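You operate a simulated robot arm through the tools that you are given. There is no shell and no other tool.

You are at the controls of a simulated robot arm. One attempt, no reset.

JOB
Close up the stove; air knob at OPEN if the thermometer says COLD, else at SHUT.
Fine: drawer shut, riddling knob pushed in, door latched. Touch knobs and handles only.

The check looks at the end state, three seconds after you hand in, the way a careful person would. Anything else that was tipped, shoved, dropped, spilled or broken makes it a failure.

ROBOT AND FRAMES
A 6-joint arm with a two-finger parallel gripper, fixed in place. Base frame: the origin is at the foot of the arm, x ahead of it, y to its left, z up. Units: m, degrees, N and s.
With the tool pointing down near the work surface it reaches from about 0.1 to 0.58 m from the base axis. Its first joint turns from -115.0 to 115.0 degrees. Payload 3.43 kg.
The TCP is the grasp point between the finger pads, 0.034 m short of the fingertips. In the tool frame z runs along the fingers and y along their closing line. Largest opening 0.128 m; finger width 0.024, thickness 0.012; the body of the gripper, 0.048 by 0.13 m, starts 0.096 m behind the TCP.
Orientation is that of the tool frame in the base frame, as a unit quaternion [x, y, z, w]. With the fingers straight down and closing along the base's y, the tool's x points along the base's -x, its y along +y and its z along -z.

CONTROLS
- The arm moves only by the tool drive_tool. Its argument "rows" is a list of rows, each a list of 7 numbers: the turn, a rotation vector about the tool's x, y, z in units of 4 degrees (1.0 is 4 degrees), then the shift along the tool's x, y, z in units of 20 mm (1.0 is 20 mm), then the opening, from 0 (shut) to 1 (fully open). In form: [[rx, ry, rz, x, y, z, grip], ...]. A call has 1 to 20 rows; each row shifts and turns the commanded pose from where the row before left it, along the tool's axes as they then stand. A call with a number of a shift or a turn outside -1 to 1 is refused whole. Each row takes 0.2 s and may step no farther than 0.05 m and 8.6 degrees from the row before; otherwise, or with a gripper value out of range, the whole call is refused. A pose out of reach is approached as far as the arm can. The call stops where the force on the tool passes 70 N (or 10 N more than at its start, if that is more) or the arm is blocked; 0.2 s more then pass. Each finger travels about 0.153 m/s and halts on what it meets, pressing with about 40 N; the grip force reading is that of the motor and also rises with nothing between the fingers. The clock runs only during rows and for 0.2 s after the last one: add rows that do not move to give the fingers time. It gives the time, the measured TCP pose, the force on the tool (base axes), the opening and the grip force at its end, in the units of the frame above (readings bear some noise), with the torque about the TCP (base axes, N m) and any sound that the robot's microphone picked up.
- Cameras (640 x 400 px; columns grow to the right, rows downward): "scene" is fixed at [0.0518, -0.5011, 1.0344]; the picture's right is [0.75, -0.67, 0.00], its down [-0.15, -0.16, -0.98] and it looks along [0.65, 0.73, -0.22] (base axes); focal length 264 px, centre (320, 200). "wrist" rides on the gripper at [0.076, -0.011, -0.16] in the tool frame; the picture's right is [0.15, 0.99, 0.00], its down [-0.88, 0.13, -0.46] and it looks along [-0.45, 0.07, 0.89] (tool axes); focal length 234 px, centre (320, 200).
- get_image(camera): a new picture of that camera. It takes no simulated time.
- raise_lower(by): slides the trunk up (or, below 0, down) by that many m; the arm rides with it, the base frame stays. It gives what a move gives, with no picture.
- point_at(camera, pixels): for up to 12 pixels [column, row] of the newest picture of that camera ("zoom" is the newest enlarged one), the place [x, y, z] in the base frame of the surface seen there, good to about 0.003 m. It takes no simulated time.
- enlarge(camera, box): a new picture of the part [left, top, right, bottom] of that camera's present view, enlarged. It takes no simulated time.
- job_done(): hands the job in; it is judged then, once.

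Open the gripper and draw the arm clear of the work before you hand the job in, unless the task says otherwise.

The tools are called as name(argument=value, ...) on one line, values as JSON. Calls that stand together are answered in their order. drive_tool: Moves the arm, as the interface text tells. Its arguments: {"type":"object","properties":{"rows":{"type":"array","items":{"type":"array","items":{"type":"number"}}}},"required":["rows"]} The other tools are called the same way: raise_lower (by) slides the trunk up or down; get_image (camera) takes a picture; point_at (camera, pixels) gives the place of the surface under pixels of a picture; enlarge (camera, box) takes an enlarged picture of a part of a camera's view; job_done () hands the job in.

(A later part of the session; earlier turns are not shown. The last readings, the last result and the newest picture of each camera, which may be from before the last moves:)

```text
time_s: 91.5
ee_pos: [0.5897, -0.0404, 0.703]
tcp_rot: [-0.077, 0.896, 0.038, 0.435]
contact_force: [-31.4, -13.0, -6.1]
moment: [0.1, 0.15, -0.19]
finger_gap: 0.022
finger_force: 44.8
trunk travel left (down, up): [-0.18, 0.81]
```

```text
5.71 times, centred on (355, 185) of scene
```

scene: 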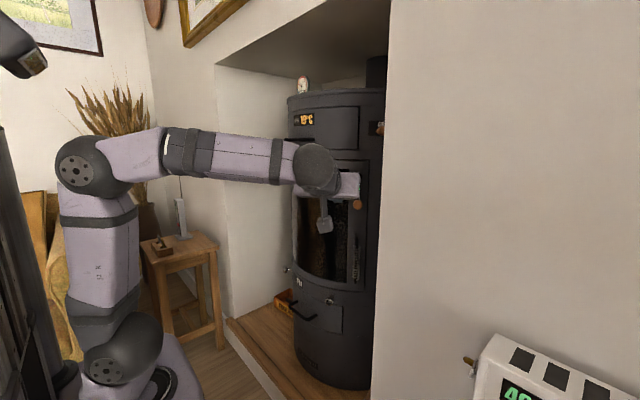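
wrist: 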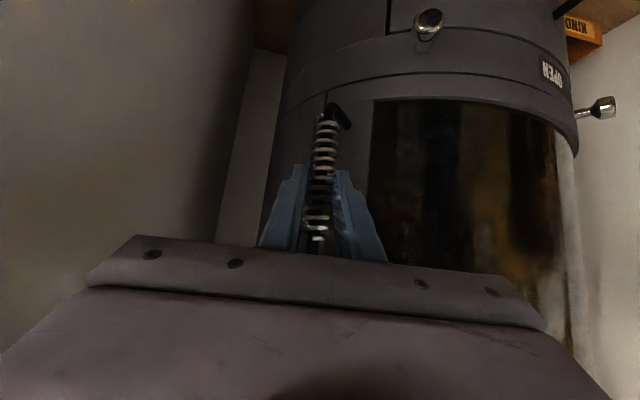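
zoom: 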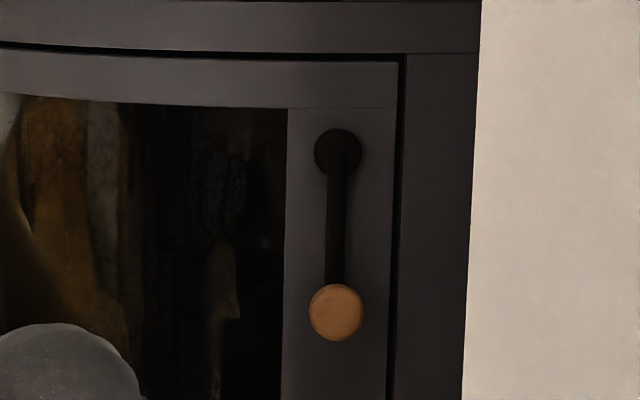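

The door comes firmly home at TCP x≈0.5895, the same place where I first gripped it, so it was fully closed when the lever was turned down, yet it was not held. I need to check the lever's other end, so I'll relax the push, release the coil and back away.

drive_tool(rows=[[0, 0, 0, 0.03, 0.009, -0.039, 0], [0, 0, 0, 0.03, 0.009, -0.039, 0], [0, 0, 0, 0.025, 0.008, -0.033, 0], [0, 0, 0, 0, 0, 0, 0]])

drive_tool(rows=[[0, 0, 0, 0, 0, 0, 0.2], [0, 0, 0, 0, 0, 0, 0.3], [0, 0, 0, 0, 0, 0, 0.4], [0, 0, 0, 0, 0, 0, 0.4]])

enlarge(camera="scene", box=[320, 150, 390, 220])

```text
time_s: 92.5
ee_pos: [0.5887, -0.0408, 0.7031]
tcp_rot: [-0.077, 0.894, 0.037, 0.439]
contact_force: [-0.5, -6.6, -4.0]
moment: [-0.05, -0.6, -0.19]
finger_gap: 0.022
finger_force: 45.3
trunk travel left (down, up): [-0.18, 0.81]
```

```text
time_s: 93.5
ee_pos: [0.5893, -0.0391, 0.7022]
tcp_rot: [-0.077, 0.895, 0.037, 0.437]
contact_force: [0.1, -0.3, 0.3]
moment: [0.01, 0.04, 0.01]
finger_gap: 0.0512
finger_force: 0.0
trunk travel left (down, up): [-0.18, 0.81]
```

```text
5.71 times, centred on (355, 185) of scene
```

zoom: 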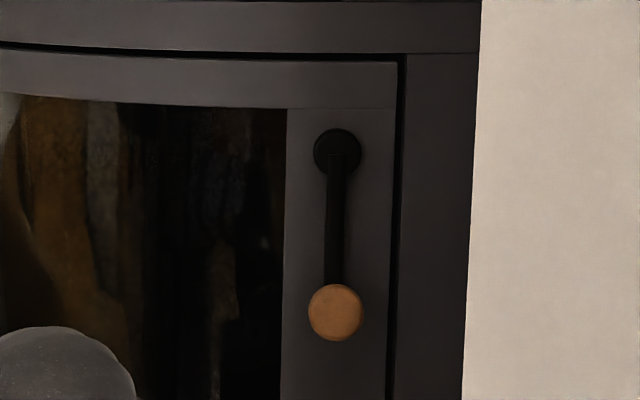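

The fingers are free and the door stays closed. I'll retreat, raise the trunk to the lever's height, and yaw the tool to 35° so I can hold the lever knob itself.

drive_tool(rows=[[0, 0, 0, 0.267, 0.015, -0.325, 0.4], [0, 0, 0, 0.534, 0.03, -0.65, 0.4], [0, 0, 0, 0.534, 0.03, -0.65, 0.4], [0, 0, 0, 0.534, 0.03, -0.65, 0.4], [0, 0, 0, 0.534, 0.03, -0.65, 0.4]])

raise_lower(by=0.235)

drive_tool(rows=[[-0.704, 0, -0.55, 0, 0, 0, 0.35], [-0.704, 0, -0.55, 0, 0, 0, 0.33], [-0.704, 0, -0.55, 0, 0, 0, 0.33], [-0.704, 0, -0.55, 0, 0, 0, 0.33], [-0.704, 0, -0.55, 0, 0, 0, 0.33], [-0.704, 0, -0.55, 0, 0, 0, 0.33], [-0.704, 0, -0.55, 0, 0, 0, 0.33]])

get_image(camera="wrist")

get_image(camera="scene")

```text
time_s: 94.7
ee_pos: [0.5121, -0.0494, 0.7008]
tcp_rot: [-0.079, 0.896, 0.038, 0.436]
contact_force: [-0.5, 0.9, 0.0]
moment: [0.03, 0.01, 0.03]
finger_gap: 0.0512
finger_force: 0.1
trunk travel left (down, up): [-0.18, 0.81]
```

```text
time_s: 97.2
ee_pos: [0.5126, -0.0491, 0.9379]
tcp_rot: [-0.078, 0.896, 0.037, 0.437]
contact_force: [-0.2, -1.1, -0.3]
moment: [0.01, -0.01, 0.0]
finger_gap: 0.051
finger_force: 0.0
trunk travel left (down, up): [-0.415, 0.575]
```

```text
time_s: 98.8
ee_pos: [0.513, -0.0481, 0.9371]
tcp_rot: [-0.27, 0.857, 0.132, 0.418]
contact_force: [0.2, 0.2, 0.1]
moment: [0.0, 0.03, 0.04]
finger_gap: 0.0423
finger_force: 0.1
trunk travel left (down, up): [-0.415, 0.575]
```

```text
taken
```

wrist: 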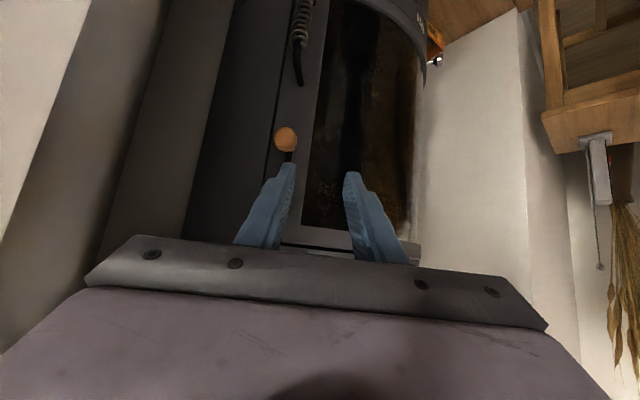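

```text
taken
```

scene: 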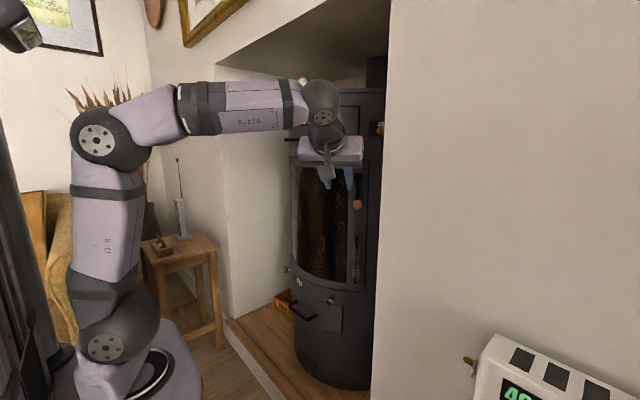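

The knob appears at wrist (286,139), a bit left of the gap between the fingers. I'll measure it precisely.

point_at(camera="wrist", pixels=[[286, 139], [286, 131], [286, 147], [278, 139], [294, 139], [290, 157], [287, 150]])

enlarge(camera="wrist", box=[240, 110, 350, 210])

```text
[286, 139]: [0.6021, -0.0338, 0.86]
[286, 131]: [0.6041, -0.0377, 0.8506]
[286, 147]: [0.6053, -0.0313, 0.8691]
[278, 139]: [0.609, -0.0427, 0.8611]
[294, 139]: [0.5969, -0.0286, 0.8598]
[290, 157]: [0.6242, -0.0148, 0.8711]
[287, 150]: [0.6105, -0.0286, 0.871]
```

```text
4.00 times, centred on (295, 160) of wrist
```

zoom: 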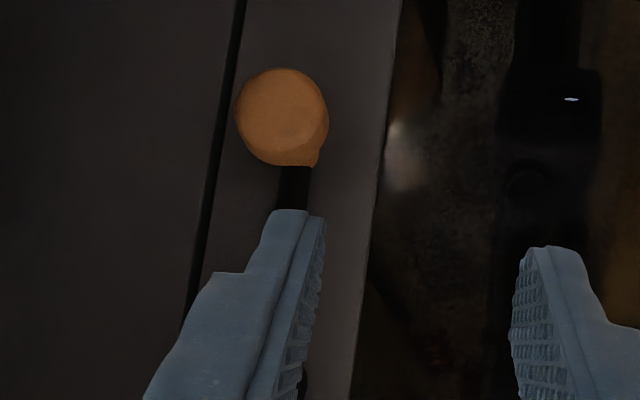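

The knob centre is at about (0.610,-0.027,0.860); the tool needs to go about 38 mm right and 94 mm forward along its axis. I'll do part of the forward move, then the sideways shift, keeping clear of the niche wall.

drive_tool(rows=[[0, 0, 0, 0, 0, 0.75, 0.33], [0, 0, 0, 0, 0, 0.75, 0.33], [0, 0, 0, 0.12, -0.96, 0, 0.33], [0, 0, 0, 0.12, -0.96, 0, 0.33]])

get_image(camera="wrist")

enlarge(camera="wrist", box=[240, 110, 400, 260])

```text
time_s: 99.8
ee_pos: [0.5514, -0.0705, 0.9154]
tcp_rot: [-0.27, 0.858, 0.13, 0.418]
contact_force: [-3.7, 4.3, -1.4]
moment: [-0.08, -0.26, -0.57]
finger_gap: 0.0419
finger_force: 0.0
trunk travel left (down, up): [-0.415, 0.575]
```

```text
taken
```

wrist: 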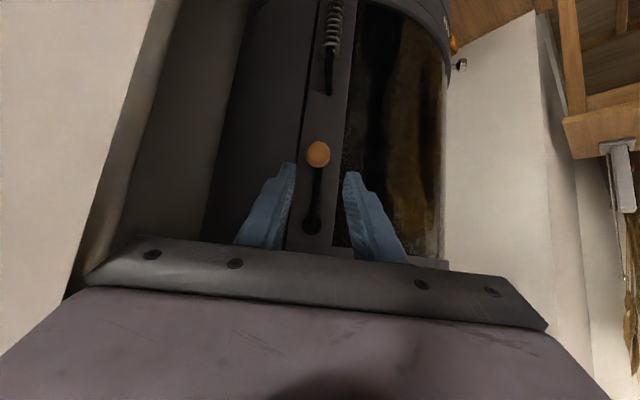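

```text
2.67 times, centred on (320, 185) of wrist
```

zoom: 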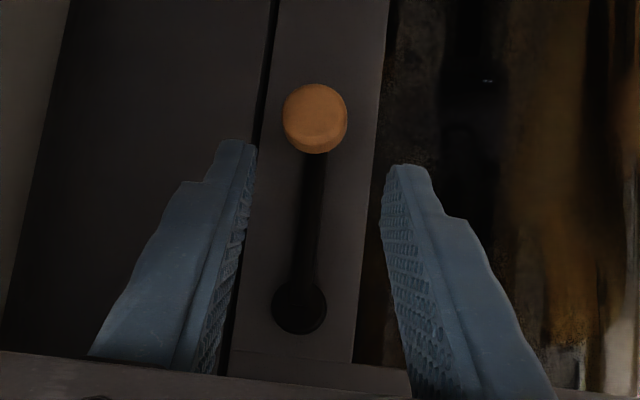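

A small 6 N contact has shown up on the gripper's right rear, at about (0.48,-0.14): the gripper body is brushing the niche wall edge. I'll immediately shift back left and reduce the yaw before going on.

drive_tool(rows=[[0, 0, 0, 0, 0.5, 0, 0.33], [0, 0, 0, 0, 0.7, 0, 0.33]])

get_image(camera="scene")

enlarge(camera="scene", box=[280, 80, 400, 220])

```text
time_s: 100.4
ee_pos: [0.5371, -0.0501, 0.9142]
tcp_rot: [-0.269, 0.858, 0.13, 0.418]
contact_force: [0.5, 0.6, -0.6]
moment: [0.03, -0.02, 0.03]
finger_gap: 0.042
finger_force: 0.0
trunk travel left (down, up): [-0.415, 0.575]
```

```text
taken
```

scene: 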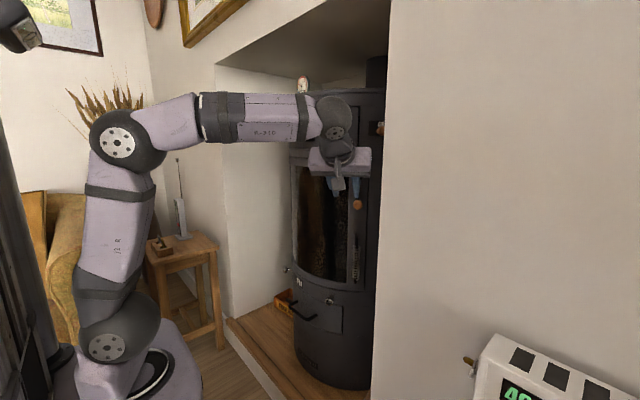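

```text
2.86 times, centred on (340, 150) of scene
```

zoom: 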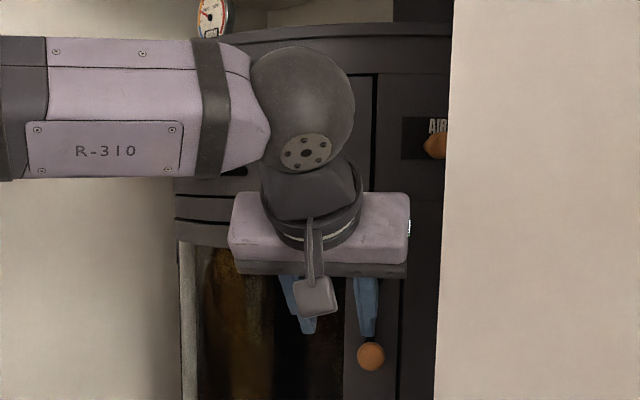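

The contact is gone and nothing on the stove has shifted. I'll reduce the yaw by 20° to about 15°, which keeps the gripper body well away from the wall, and look again.

drive_tool(rows=[[0.788, 0, 0.616, 0, 0, 0, 0.33], [0.788, 0, 0.616, 0, 0, 0, 0.33], [0.788, 0, 0.616, 0, 0, 0, 0.33], [0.788, 0, 0.616, 0, 0, 0, 0.33], [0.788, 0, 0.616, 0, 0, 0, 0.33]])

get_image(camera="wrist")

point_at(camera="wrist", pixels=[[312, 153], [310, 150], [315, 158], [320, 155], [305, 152]])

```text
time_s: 101.6
ee_pos: [0.5383, -0.0493, 0.9147]
tcp_rot: [-0.117, 0.891, 0.056, 0.435]
contact_force: [-0.1, 0.4, 0.3]
moment: [-0.01, -0.01, -0.02]
finger_gap: 0.0423
finger_force: 0.0
trunk travel left (down, up): [-0.415, 0.575]
```

```text
taken
```

wrist: 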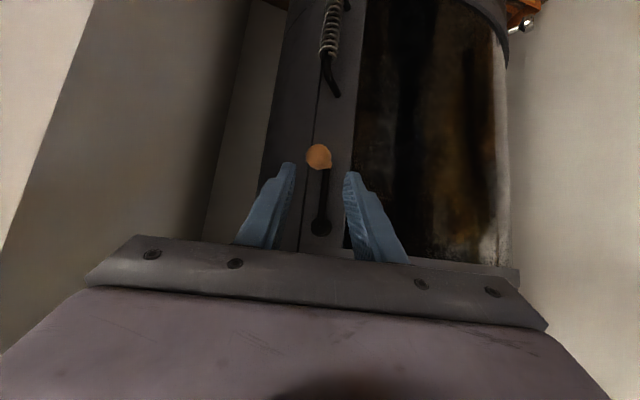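

```text
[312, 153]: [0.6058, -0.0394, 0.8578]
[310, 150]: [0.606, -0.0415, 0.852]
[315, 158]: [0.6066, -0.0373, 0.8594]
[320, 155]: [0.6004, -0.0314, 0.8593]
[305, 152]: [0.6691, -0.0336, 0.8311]
```

The knob at (318,157) is now centred between the open fingers. I'll advance 60 mm along the tool axis and check.

drive_tool(rows=[[0, 0, 0, -0.05, 0.05, 0.75, 0.33], [0, 0, 0, -0.05, 0.05, 0.75, 0.33], [0, 0, 0, -0.05, 0.05, 0.75, 0.33], [0, 0, 0, -0.05, 0.05, 0.75, 0.33]])

get_image(camera="wrist")

enlarge(camera="wrist", box=[240, 110, 400, 260])

enlarge(camera="scene", box=[310, 150, 390, 230])

```text
time_s: 102.6
ee_pos: [0.5845, -0.0319, 0.8803]
tcp_rot: [-0.116, 0.891, 0.056, 0.436]
contact_force: [-0.5, -0.6, 0.1]
moment: [-0.04, 0.0, -0.01]
finger_gap: 0.042
finger_force: 0.2
trunk travel left (down, up): [-0.415, 0.575]
```

```text
taken
```

wrist: 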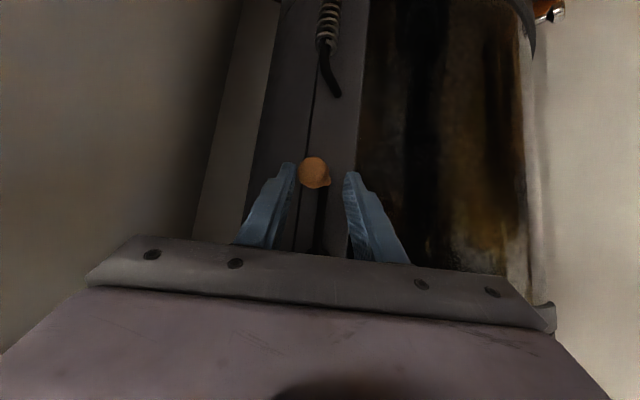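

```text
2.67 times, centred on (320, 185) of wrist
```

zoom: 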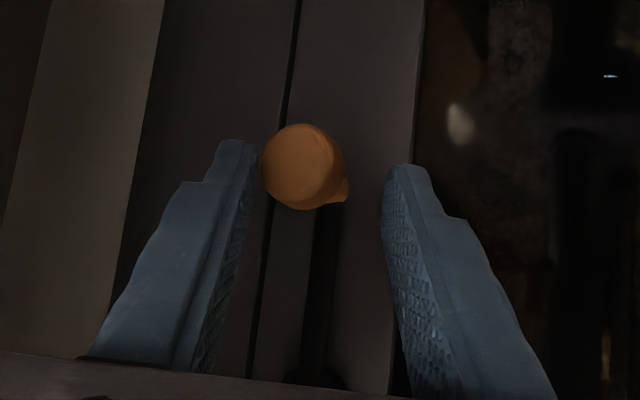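

```text
5.00 times, centred on (350, 190) of scene
```

zoom: 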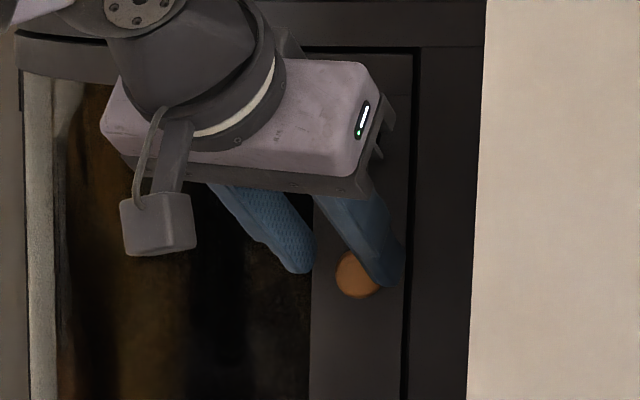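

The knob is between the fingertips, slightly nearer the right finger. I'll correct 4 mm to the right, go 10 mm further in, and close on it.

drive_tool(rows=[[0, 0, 0, 0.05, -0.2, 0.25, 0.33], [0, 0, 0, 0.05, 0, 0.3, 0.33], [0, 0, 0, 0, 0, 0, 0.25], [0, 0, 0, 0, 0, 0, 0.15], [0, 0, 0, 0, 0, 0, 0.05], [0, 0, 0, 0, 0, 0, 0]])

get_image(camera="wrist")

enlarge(camera="wrist", box=[240, 110, 400, 260])

```text
time_s: 104.0
ee_pos: [0.5929, -0.0353, 0.8715]
tcp_rot: [-0.118, 0.891, 0.057, 0.435]
contact_force: [-2.7, -5.4, -0.8]
moment: [-0.19, 0.33, 0.89]
finger_gap: 0.0276
finger_force: 45.3
trunk travel left (down, up): [-0.415, 0.575]
```

```text
taken
```

wrist: 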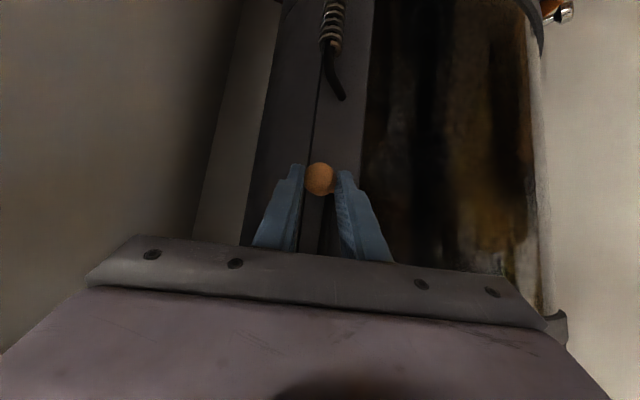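

```text
2.67 times, centred on (320, 185) of wrist
```

zoom: 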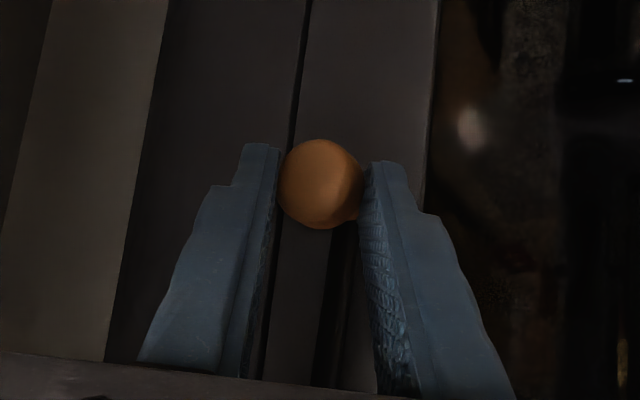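

The knob is held (gap 27.6 mm). I'll now swing the lever back up along its arc about the hub, 10° per row, checking forces on the way.

drive_tool(rows=[[0, 0, 0, 0.153, 0.574, -0.294, 0], [0, 0, 0, 0.061, 0.557, -0.354, 0], [0, 0, 0, -0.038, 0.522, -0.406, 0]])

enlarge(camera="scene", box=[310, 150, 390, 230])

get_image(camera="wrist")

```text
time_s: 104.8
ee_pos: [0.5677, -0.0087, 0.8828]
tcp_rot: [-0.117, 0.891, 0.057, 0.435]
contact_force: [-4.1, -17.6, -2.0]
moment: [-0.25, 0.88, 0.03]
finger_gap: 0.0269
finger_force: 45.5
trunk travel left (down, up): [-0.415, 0.575]
```

```text
5.00 times, centred on (350, 190) of scene
```

zoom: 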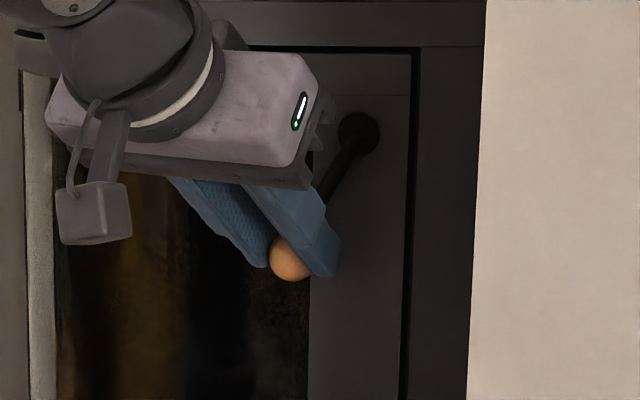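

```text
taken
```

wrist: 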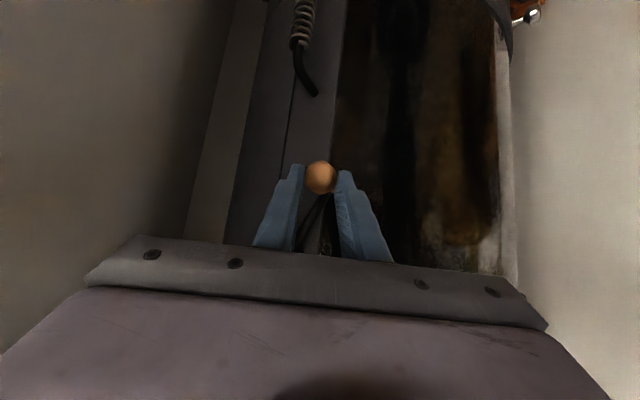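

The lever swings with the grip, with about 18 N of grip friction. I'll continue the arc.

drive_tool(rows=[[0, 0, 0, -0.134, 0.474, -0.446, 0], [0, 0, 0, -0.225, 0.405, -0.467, 0], [0, 0, 0, -0.314, 0.331, -0.484, 0]])

enlarge(camera="scene", box=[310, 150, 390, 230])

```text
time_s: 105.6
ee_pos: [0.5475, 0.0102, 0.9104]
tcp_rot: [-0.117, 0.892, 0.057, 0.433]
contact_force: [-5.4, -18.8, -6.1]
moment: [-0.22, 0.97, -0.03]
finger_gap: 0.0268
finger_force: 44.3
trunk travel left (down, up): [-0.415, 0.575]
```

```text
5.00 times, centred on (350, 190) of scene
```

zoom: 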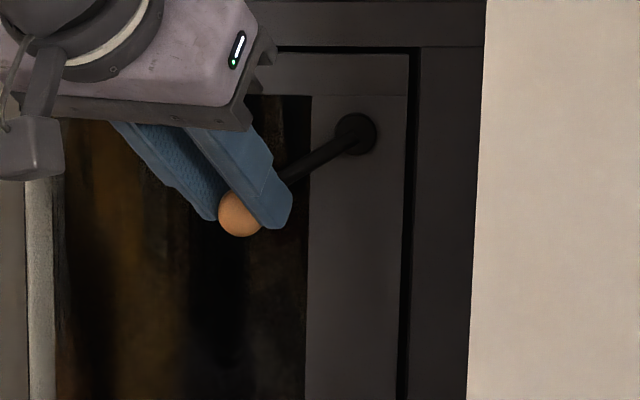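

The lever is at about 30° below horizontal. I'll continue up to horizontal.

drive_tool(rows=[[0, 0, 0, -0.388, 0.244, -0.479, 0], [0, 0, 0, -0.453, 0.148, -0.46, 0]])

drive_tool(rows=[[0, 0, 0, -0.25, 0.026, -0.215, 0]])

enlarge(camera="scene", box=[310, 150, 390, 230])

get_image(camera="wrist")

```text
time_s: 106.2
ee_pos: [0.5408, 0.0181, 0.9354]
tcp_rot: [-0.118, 0.892, 0.057, 0.433]
contact_force: [-2.3, -12.1, -9.2]
moment: [-0.36, 1.25, -0.11]
finger_gap: 0.0268
finger_force: 45.4
trunk travel left (down, up): [-0.415, 0.575]
```

```text
time_s: 106.6
ee_pos: [0.5403, 0.0181, 0.9394]
tcp_rot: [-0.117, 0.892, 0.058, 0.432]
contact_force: [-3.9, -12.4, -14.6]
moment: [0.03, 0.21, -0.06]
finger_gap: 0.0267
finger_force: 44.8
trunk travel left (down, up): [-0.415, 0.575]
```

```text
5.00 times, centred on (350, 190) of scene
```

zoom: 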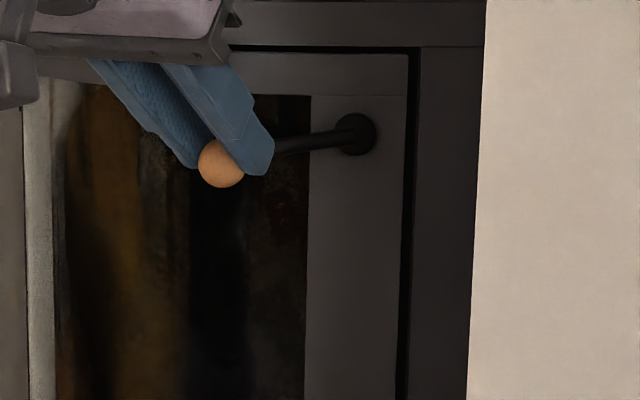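

```text
taken
```

wrist: 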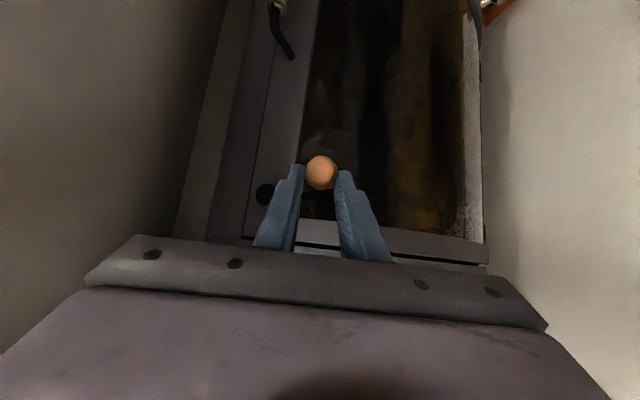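

The lever is back near its starting angle. I'll nudge it further upward in small steps to see whether there is an upper stop here.

drive_tool(rows=[[0, 0, 0, -0.2, 0.01, -0.16, 0]])

drive_tool(rows=[[0, 0, 0, -0.2, 0, -0.155, 0]])

drive_tool(rows=[[0, 0, 0, -0.2, -0.01, -0.15, 0]])

enlarge(camera="scene", box=[310, 150, 390, 230])

```text
time_s: 107.0
ee_pos: [0.5419, 0.0183, 0.9395]
tcp_rot: [-0.116, 0.894, 0.057, 0.429]
contact_force: [-3.0, -11.7, -26.6]
moment: [-0.03, -0.14, -0.07]
finger_gap: 0.0266
finger_force: 45.2
trunk travel left (down, up): [-0.415, 0.575]
```

```text
time_s: 107.4
ee_pos: [0.5425, 0.0213, 0.9415]
tcp_rot: [-0.117, 0.896, 0.057, 0.424]
contact_force: [-0.3, -9.5, -34.1]
moment: [-0.16, 0.1, -0.26]
finger_gap: 0.0264
finger_force: 45.2
trunk travel left (down, up): [-0.415, 0.575]
```

```text
time_s: 107.8
ee_pos: [0.5386, 0.0214, 0.965]
tcp_rot: [-0.119, 0.887, 0.057, 0.443]
contact_force: [-1.1, -0.5, -0.1]
moment: [-0.04, -0.06, -0.04]
finger_gap: 0.0001
finger_force: 32.8
trunk travel left (down, up): [-0.415, 0.575]
```

```text
5.00 times, centred on (350, 190) of scene
```

zoom: 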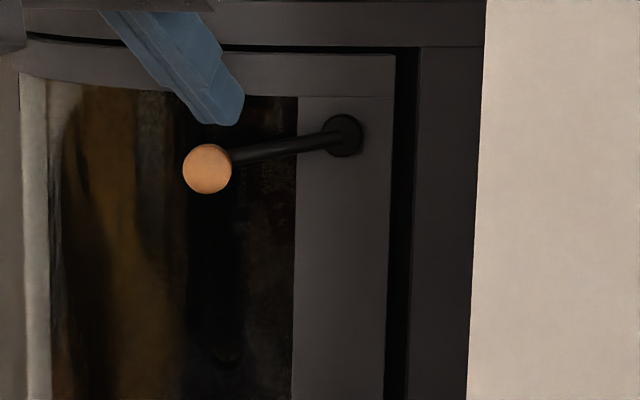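

The grip slipped off at about 34 N: the lever has an upper stop right at its starting angle, so its travel is only between there and straight down. The tug left the door slightly ajar, so I'll back off and go to the coil handle to close it again and test it with the lever up.

drive_tool(rows=[[0, 0, 0, 0, 0, -1, 0], [0, 0, 0, 0, 0, -1, 0], [0, 0, 0, 0.3, -0.6, -0.7, 0], [0, 0, 0, 0.3, -0.8, -0.4, 0.2], [0, 0, 0, 0.3, -0.8, -0.3, 0.4], [0, 0, 0, 0.2, -0.8, 0, 0.4], [0, 0, 0, 0, 0, 0, 0.4]])

get_image(camera="wrist")

enlarge(camera="scene", box=[310, 150, 390, 230])

```text
time_s: 109.4
ee_pos: [0.4906, -0.055, 0.9801]
tcp_rot: [-0.117, 0.891, 0.056, 0.434]
contact_force: [-1.0, 0.0, -0.1]
moment: [0.02, -0.01, 0.0]
finger_gap: 0.0513
finger_force: 0.1
trunk travel left (down, up): [-0.415, 0.575]
```

```text
taken
```

wrist: 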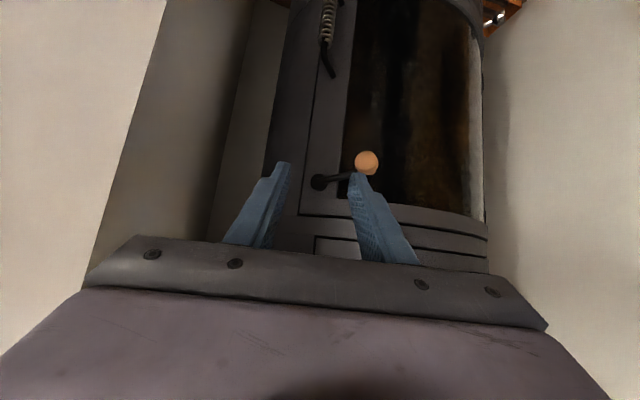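

```text
5.00 times, centred on (350, 190) of scene
```

zoom: 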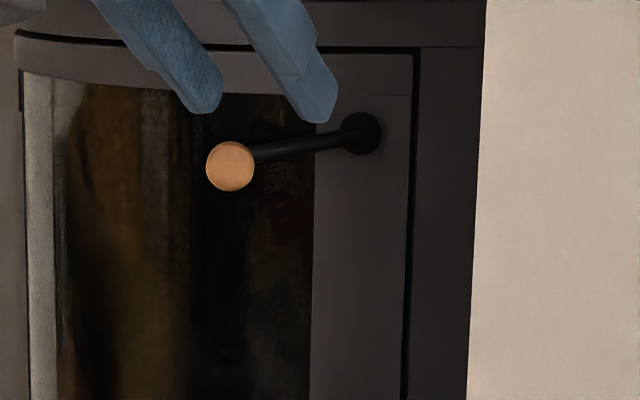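

The door has swung back flush by itself (hub at (360,133), thin gap again), with the lever now up. I'll lower to the coil handle and do the pull test in this lever position.

raise_lower(by=-0.235)

drive_tool(rows=[[0, 0, 0, 0.57, 0, 0.44, 0.4], [0, 0, 0, 0.57, 0, 0.44, 0.4], [0, 0, 0, 0.57, 0, 0.44, 0.4]])

get_image(camera="wrist")

point_at(camera="wrist", pixels=[[314, 170], [312, 190], [309, 210], [318, 180]])

```text
time_s: 111.8
ee_pos: [0.4917, -0.0552, 0.7455]
tcp_rot: [-0.117, 0.891, 0.057, 0.434]
contact_force: [0.1, -0.9, -0.7]
moment: [-0.02, 0.01, 0.02]
finger_gap: 0.0514
finger_force: 0.1
trunk travel left (down, up): [-0.18, 0.81]
```

```text
time_s: 112.6
ee_pos: [0.4912, -0.0556, 0.7021]
tcp_rot: [-0.117, 0.891, 0.056, 0.436]
contact_force: [0.2, -0.9, 0.4]
moment: [0.0, -0.03, -0.02]
finger_gap: 0.0515
finger_force: 0.1
trunk travel left (down, up): [-0.18, 0.81]
```

```text
taken
```

wrist: 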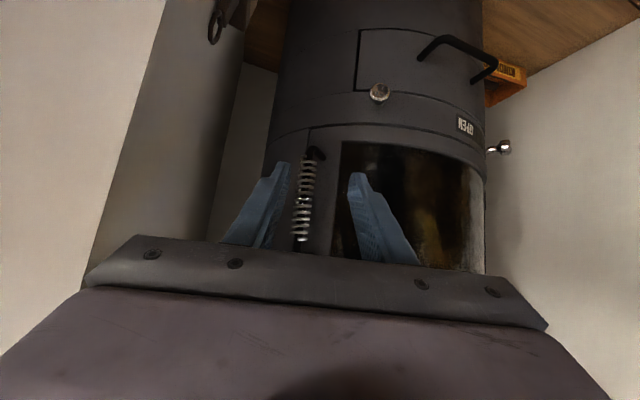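

```text
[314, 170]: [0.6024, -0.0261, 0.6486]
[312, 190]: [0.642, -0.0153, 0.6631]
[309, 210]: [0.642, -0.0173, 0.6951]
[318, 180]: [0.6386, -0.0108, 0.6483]
```

The coil handle is between the fingers again, at wrist (300–318, 150–240). I'll approach most of the way and check alignment.

drive_tool(rows=[[0, 0, 0, -0.508, -0.15, 0.65, 0.4], [0, 0, 0, -0.508, -0.15, 0.65, 0.4], [0, 0, 0, -0.508, -0.1, 0.65, 0.4], [0, 0, 0, -0.508, -0.1, 0.65, 0.4], [0, 0, 0, -0.508, -0.08, 0.65, 0.4]])

get_image(camera="wrist")

```text
time_s: 113.8
ee_pos: [0.5728, -0.0451, 0.7036]
tcp_rot: [-0.117, 0.891, 0.057, 0.435]
contact_force: [1.5, -0.1, 0.8]
moment: [0.02, 0.02, -0.02]
finger_gap: 0.0511
finger_force: 0.0
trunk travel left (down, up): [-0.18, 0.81]
```

```text
taken
```

wrist: 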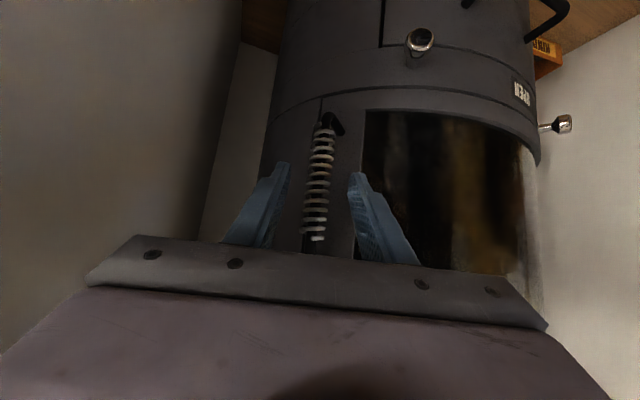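

The coil is centred between the fingers. I'll go in the last 17 mm, close, then pull gently in two small steps.

drive_tool(rows=[[0, 0, 0, -0.25, 0, 0.325, 0.4], [0, 0, 0, -0.27, 0, 0.34, 0.4], [0, 0, 0, 0, 0, 0, 0.3], [0, 0, 0, 0, 0, 0, 0.2], [0, 0, 0, 0, 0, 0, 0.1], [0, 0, 0, 0, 0, 0, 0]])

drive_tool(rows=[[0, 0, 0, 0.06, 0.026, -0.076, 0]])

drive_tool(rows=[[0, 0, 0, 0.06, 0.026, -0.076, 0]])

enlarge(camera="scene", box=[310, 150, 390, 230])

```text
time_s: 115.2
ee_pos: [0.5919, -0.0423, 0.7029]
tcp_rot: [-0.117, 0.891, 0.056, 0.434]
contact_force: [0.1, -2.3, 1.0]
moment: [0.05, 0.17, -0.11]
finger_gap: 0.0221
finger_force: 45.0
trunk travel left (down, up): [-0.18, 0.81]
```

```text
time_s: 115.6
ee_pos: [0.5876, -0.0412, 0.7025]
tcp_rot: [-0.116, 0.891, 0.057, 0.436]
contact_force: [3.0, -0.6, -3.6]
moment: [0.23, -0.93, -0.28]
finger_gap: 0.022
finger_force: 44.4
trunk travel left (down, up): [-0.18, 0.81]
```

```text
time_s: 116.0
ee_pos: [0.5865, -0.0408, 0.7027]
tcp_rot: [-0.118, 0.891, 0.058, 0.434]
contact_force: [3.2, 2.6, -0.8]
moment: [0.15, 0.08, -0.21]
finger_gap: 0.0221
finger_force: 44.7
trunk travel left (down, up): [-0.18, 0.81]
```

```text
5.00 times, centred on (350, 190) of scene
```

zoom: 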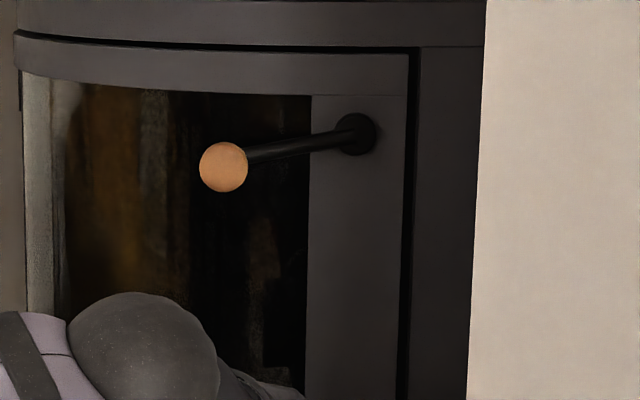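

With the lever up the door also yields at about 3 N, so the starting position was the unlatched one and straight down must be the latched end. I'll push the door fully home by the handle, release, and then turn the lever down again while pressing the door shut.

drive_tool(rows=[[0, 0, 0, -0.06, -0.026, 0.076, 0], [0, 0, 0, -0.06, -0.026, 0.076, 0], [0, 0, 0, -0.03, -0.013, 0.038, 0], [0, 0, 0, 0, 0, 0, 0]])

drive_tool(rows=[[0, 0, 0, 0.03, 0.013, -0.038, 0], [0, 0, 0, 0, 0, 0, 0.2], [0, 0, 0, 0, 0, 0, 0.3], [0, 0, 0, 0, 0, 0, 0.4], [0, 0, 0, 0, 0, 0, 0.4]])

drive_tool(rows=[[0, 0, 0, 0.267, 0.015, -0.325, 0.4], [0, 0, 0, 0.508, 0.1, -0.65, 0.4], [0, 0, 0, 0.508, 0.1, -0.65, 0.4], [0, 0, 0, 0.508, 0.1, -0.65, 0.3], [0, 0, 0, 0.508, 0.1, -0.65, 0.1], [0, 0, 0, 0, 0, 0, 0]])

enlarge(camera="scene", box=[310, 150, 390, 230])

```text
time_s: 117.0
ee_pos: [0.5895, -0.0406, 0.7036]
tcp_rot: [-0.117, 0.891, 0.057, 0.434]
contact_force: [-1.6, -0.4, -1.3]
moment: [-0.09, 0.9, 0.14]
finger_gap: 0.0224
finger_force: 45.1
trunk travel left (down, up): [-0.18, 0.81]
```

```text
time_s: 118.2
ee_pos: [0.5894, -0.0425, 0.7037]
tcp_rot: [-0.117, 0.891, 0.057, 0.435]
contact_force: [-0.2, 0.1, -0.1]
moment: [-0.02, -0.01, -0.01]
finger_gap: 0.051
finger_force: 0.1
trunk travel left (down, up): [-0.18, 0.81]
```

```text
time_s: 119.6
ee_pos: [0.5169, -0.053, 0.7023]
tcp_rot: [-0.117, 0.891, 0.056, 0.435]
contact_force: [-0.2, -0.2, -0.2]
moment: [-0.01, 0.0, 0.01]
finger_gap: 0.0
finger_force: 33.2
trunk travel left (down, up): [-0.18, 0.81]
```

```text
5.00 times, centred on (350, 190) of scene
```

zoom: 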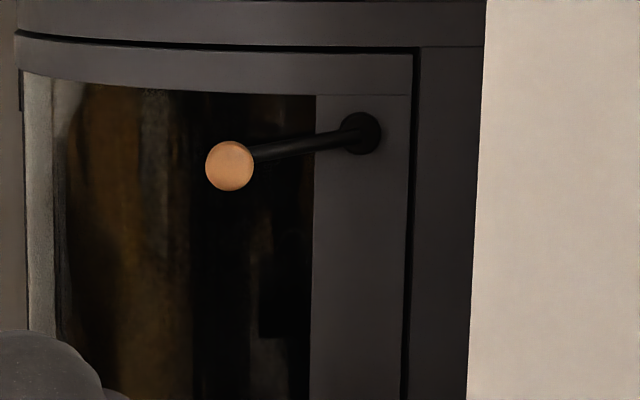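

The door is flush again and the lever is up. This time I'll hold the lever knob and swing it down while pressing inward, so I'll raise the trunk and set up in front of the knob with the fingers open.

raise_lower(by=0.235)

drive_tool(rows=[[0, 0, 0, -0.29, 0.84, -0.32, 0.1], [0, 0, 0, -0.29, 0.84, -0.32, 0.2], [0, 0, 0, -0.29, 0.84, -0.32, 0.33], [0, 0, 0, -0.29, 0.84, -0.32, 0.33]])

get_image(camera="wrist")

enlarge(camera="wrist", box=[240, 90, 400, 240])

```text
time_s: 122.1
ee_pos: [0.5169, -0.0532, 0.9364]
tcp_rot: [-0.117, 0.891, 0.057, 0.435]
contact_force: [0.5, 0.0, 0.0]
moment: [-0.01, 0.01, 0.0]
finger_gap: 0.0
finger_force: 32.9
trunk travel left (down, up): [-0.415, 0.575]
```

```text
time_s: 123.1
ee_pos: [0.4959, 0.0115, 0.9706]
tcp_rot: [-0.117, 0.891, 0.056, 0.435]
contact_force: [-0.2, 0.3, -0.1]
moment: [0.0, -0.01, 0.02]
finger_gap: 0.0421
finger_force: 0.0
trunk travel left (down, up): [-0.415, 0.575]
```

```text
taken
```

wrist: 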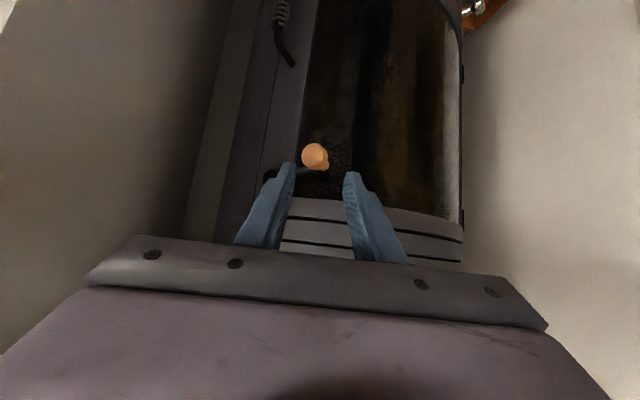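

```text
2.67 times, centred on (320, 165) of wrist
```

zoom: 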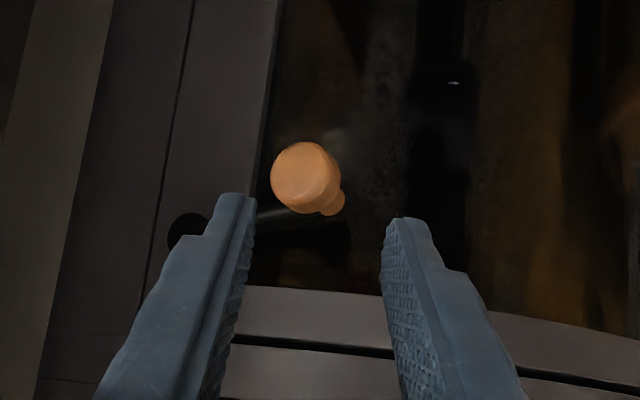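

The knob (314,156) is nearly centred between the fingers. I'll measure it once more.

point_at(camera="wrist", pixels=[[313, 155], [313, 148], [313, 163], [306, 156], [321, 154], [326, 164]])

```text
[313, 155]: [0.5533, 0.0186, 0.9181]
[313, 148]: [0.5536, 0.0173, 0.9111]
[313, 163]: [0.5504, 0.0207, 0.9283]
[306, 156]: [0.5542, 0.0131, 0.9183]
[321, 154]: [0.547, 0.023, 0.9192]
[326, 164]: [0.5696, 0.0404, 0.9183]
```

Alignment is within about 1 mm; the grip point is 57 mm ahead along the tool axis. I'll advance and close on the knob.

drive_tool(rows=[[0, 0, 0, 0.01, -0.02, 0.7, 0.33], [0, 0, 0, 0.01, -0.02, 0.7, 0.33], [0, 0, 0, 0.01, -0.02, 0.7, 0.33], [0, 0, 0, 0.01, 0, 0.7, 0.33]])

get_image(camera="wrist")

enlarge(camera="scene", box=[310, 150, 390, 230])

```text
time_s: 124.1
ee_pos: [0.5378, 0.0205, 0.9357]
tcp_rot: [-0.117, 0.891, 0.057, 0.435]
contact_force: [1.1, 0.4, 0.2]
moment: [-0.01, 0.0, -0.02]
finger_gap: 0.0421
finger_force: 0.1
trunk travel left (down, up): [-0.415, 0.575]
```

```text
taken
```

wrist: 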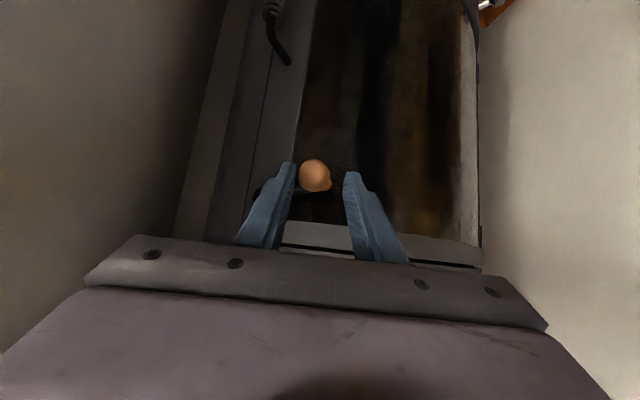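

```text
5.00 times, centred on (350, 190) of scene
```

zoom: 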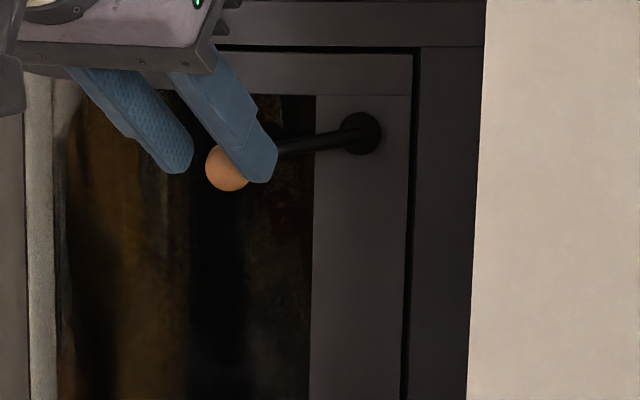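

The knob sits nearer the right finger, so I'll shift 5 mm right and 5 mm further in, then close.

drive_tool(rows=[[0, 0, 0, 0, -0.25, 0.15, 0.33], [0, 0, 0, 0, 0, 0.1, 0.33], [0, 0, 0, 0, 0, 0, 0.25], [0, 0, 0, 0, 0, 0, 0.15], [0, 0, 0, 0, 0, 0, 0.05], [0, 0, 0, 0, 0, 0, 0]])

get_image(camera="wrist")

enlarge(camera="scene", box=[310, 150, 390, 230])

```text
time_s: 125.5
ee_pos: [0.5413, 0.0165, 0.9329]
tcp_rot: [-0.117, 0.891, 0.057, 0.435]
contact_force: [-1.2, -4.7, 0.5]
moment: [-0.08, 0.0, 0.36]
finger_gap: 0.0266
finger_force: 45.2
trunk travel left (down, up): [-0.415, 0.575]
```

```text
taken
```

wrist: 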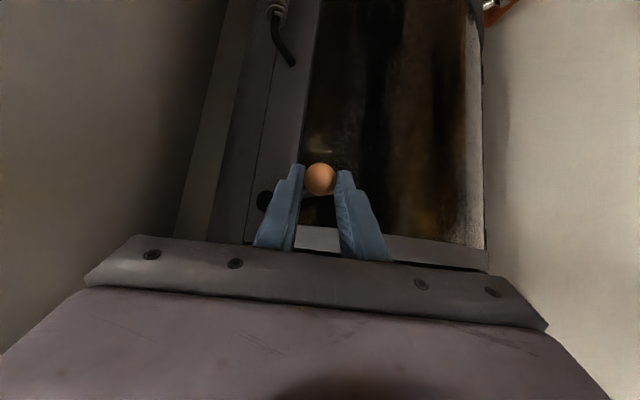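

```text
5.00 times, centred on (350, 190) of scene
```

zoom: 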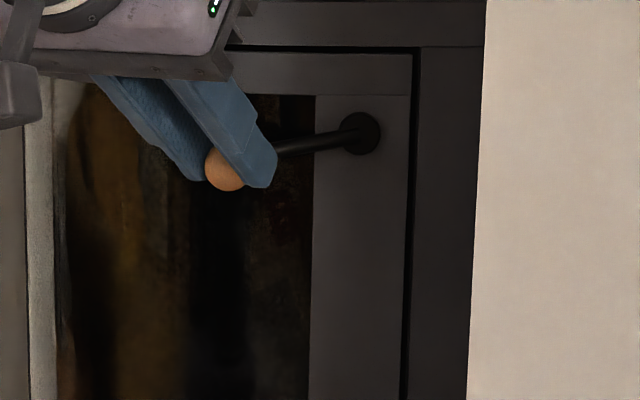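

The knob is held with the door flush. I'll press inward about 2 mm and start swinging the lever down along its arc.

drive_tool(rows=[[0, 0, 0, -0.054, 0.049, 0.069, 0], [0, 0, 0, 0.453, -0.148, 0.46, 0], [0, 0, 0, 0.388, -0.244, 0.479, 0], [0, 0, 0, 0.314, -0.331, 0.484, 0]])

enlarge(camera="scene", box=[310, 150, 390, 230])

```text
time_s: 126.5
ee_pos: [0.553, 0.0046, 0.8999]
tcp_rot: [-0.117, 0.89, 0.056, 0.438]
contact_force: [-12.8, -13.2, 11.6]
moment: [-0.28, -0.8, 0.23]
finger_gap: 0.0272
finger_force: 45.7
trunk travel left (down, up): [-0.415, 0.575]
```

```text
5.00 times, centred on (350, 190) of scene
```

zoom: 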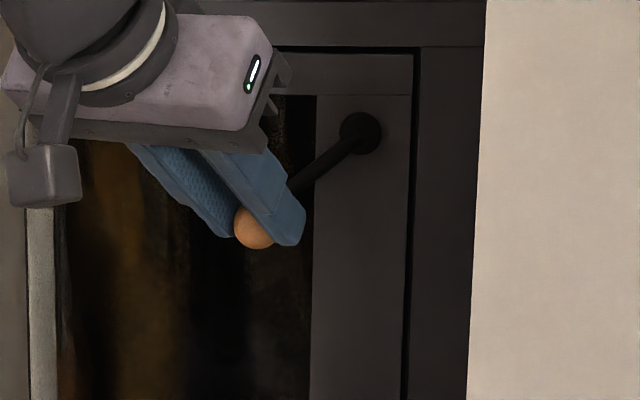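

The lever is turning with about 18 N pressing the door shut. I'll continue down.

drive_tool(rows=[[0, 0, 0, 0.225, -0.405, 0.467, 0], [0, 0, 0, 0.134, -0.474, 0.446, 0], [0, 0, 0, 0.038, -0.522, 0.406, 0]])

drive_tool(rows=[[0, 0, 0, -0.061, -0.557, 0.354, 0]])

enlarge(camera="scene", box=[310, 150, 390, 230])

```text
time_s: 127.3
ee_pos: [0.575, -0.0172, 0.8781]
tcp_rot: [-0.117, 0.89, 0.056, 0.438]
contact_force: [-25.8, -22.2, 14.6]
moment: [-0.66, -0.18, 0.4]
finger_gap: 0.0273
finger_force: 44.7
trunk travel left (down, up): [-0.415, 0.575]
```

```text
time_s: 127.7
ee_pos: [0.5842, -0.0262, 0.8739]
tcp_rot: [-0.116, 0.89, 0.057, 0.438]
contact_force: [-24.6, -18.2, 13.4]
moment: [-0.29, -0.48, 0.43]
finger_gap: 0.0271
finger_force: 45.1
trunk travel left (down, up): [-0.415, 0.575]
```

```text
5.00 times, centred on (350, 190) of scene
```

zoom: 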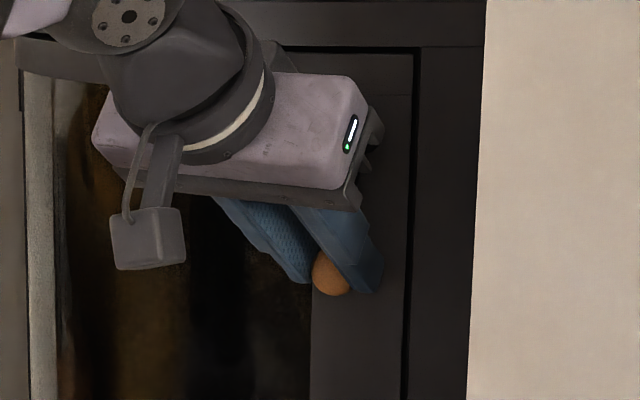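

The lever is nearly vertical with about 30 N pressing the door shut. I'll finish the last degrees in small steps.

drive_tool(rows=[[0, 0, 0, -0.075, -0.287, 0.147, 0]])

drive_tool(rows=[[0, 0, 0, -0.075, -0.287, 0.147, 0]])

drive_tool(rows=[[0, 0, 0, -0.04, -0.12, 0.05, 0]])

enlarge(camera="scene", box=[310, 150, 390, 230])

```text
time_s: 128.1
ee_pos: [0.589, -0.0301, 0.8727]
tcp_rot: [-0.118, 0.89, 0.056, 0.438]
contact_force: [-22.4, -15.1, 15.1]
moment: [-0.44, -0.35, 0.84]
finger_gap: 0.027
finger_force: 45.5
trunk travel left (down, up): [-0.415, 0.575]
```

```text
time_s: 128.5
ee_pos: [0.5921, -0.0344, 0.8723]
tcp_rot: [-0.117, 0.89, 0.057, 0.437]
contact_force: [-23.9, -13.4, 13.9]
moment: [-0.56, -0.26, 0.95]
finger_gap: 0.0273
finger_force: 44.8
trunk travel left (down, up): [-0.415, 0.575]
```

```text
time_s: 128.9
ee_pos: [0.5942, -0.0353, 0.8722]
tcp_rot: [-0.117, 0.89, 0.058, 0.436]
contact_force: [-27.7, -9.8, 14.3]
moment: [-0.46, -0.06, 0.97]
finger_gap: 0.0274
finger_force: 45.5
trunk travel left (down, up): [-0.415, 0.575]
```

```text
5.00 times, centred on (350, 190) of scene
```

zoom: 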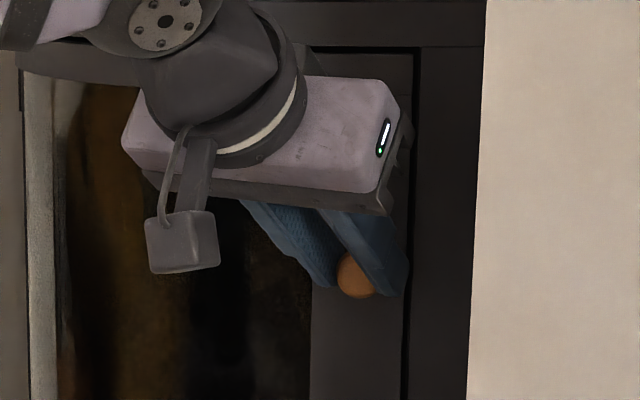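

The lever is at the bottom again. I'll press 2 mm more against its stop, then relax and pull outward in 2 mm steps while still holding the knob, to see if the door now holds.

drive_tool(rows=[[0, 0, 0, -0.03, -0.087, 0.039, 0]])

drive_tool(rows=[[0, 0, 0, 0.03, 0.06, -0.03, 0], [0, 0, 0, 0.054, -0.049, -0.069, 0]])

drive_tool(rows=[[0, 0, 0, 0.054, -0.049, -0.069, 0]])

drive_tool(rows=[[0, 0, 0, 0.054, -0.049, -0.069, 0]])

enlarge(camera="scene", box=[310, 150, 390, 230])

```text
time_s: 129.3
ee_pos: [0.5942, -0.0373, 0.8722]
tcp_rot: [-0.118, 0.89, 0.059, 0.436]
contact_force: [-36.2, -2.8, 13.0]
moment: [0.22, -0.41, 1.09]
finger_gap: 0.0268
finger_force: 44.7
trunk travel left (down, up): [-0.415, 0.575]
```

```text
time_s: 129.9
ee_pos: [0.5933, -0.0366, 0.8725]
tcp_rot: [-0.117, 0.89, 0.057, 0.437]
contact_force: [-14.8, 6.7, 15.7]
moment: [0.36, 0.08, 1.42]
finger_gap: 0.0273
finger_force: 44.9
trunk travel left (down, up): [-0.415, 0.575]
```

```text
time_s: 130.3
ee_pos: [0.594, -0.0368, 0.8714]
tcp_rot: [-0.119, 0.89, 0.057, 0.437]
contact_force: [-4.2, 16.8, 17.9]
moment: [0.65, -0.47, 1.44]
finger_gap: 0.0271
finger_force: 44.7
trunk travel left (down, up): [-0.415, 0.575]
```

```text
time_s: 130.7
ee_pos: [0.5926, -0.0366, 0.8716]
tcp_rot: [-0.117, 0.889, 0.056, 0.439]
contact_force: [2.6, 24.0, 21.0]
moment: [0.39, -0.44, 1.07]
finger_gap: 0.0269
finger_force: 45.3
trunk travel left (down, up): [-0.415, 0.575]
```

```text
5.00 times, centred on (350, 190) of scene
```

zoom: 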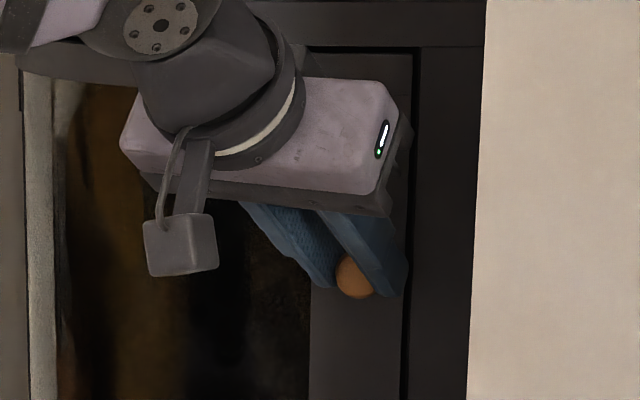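

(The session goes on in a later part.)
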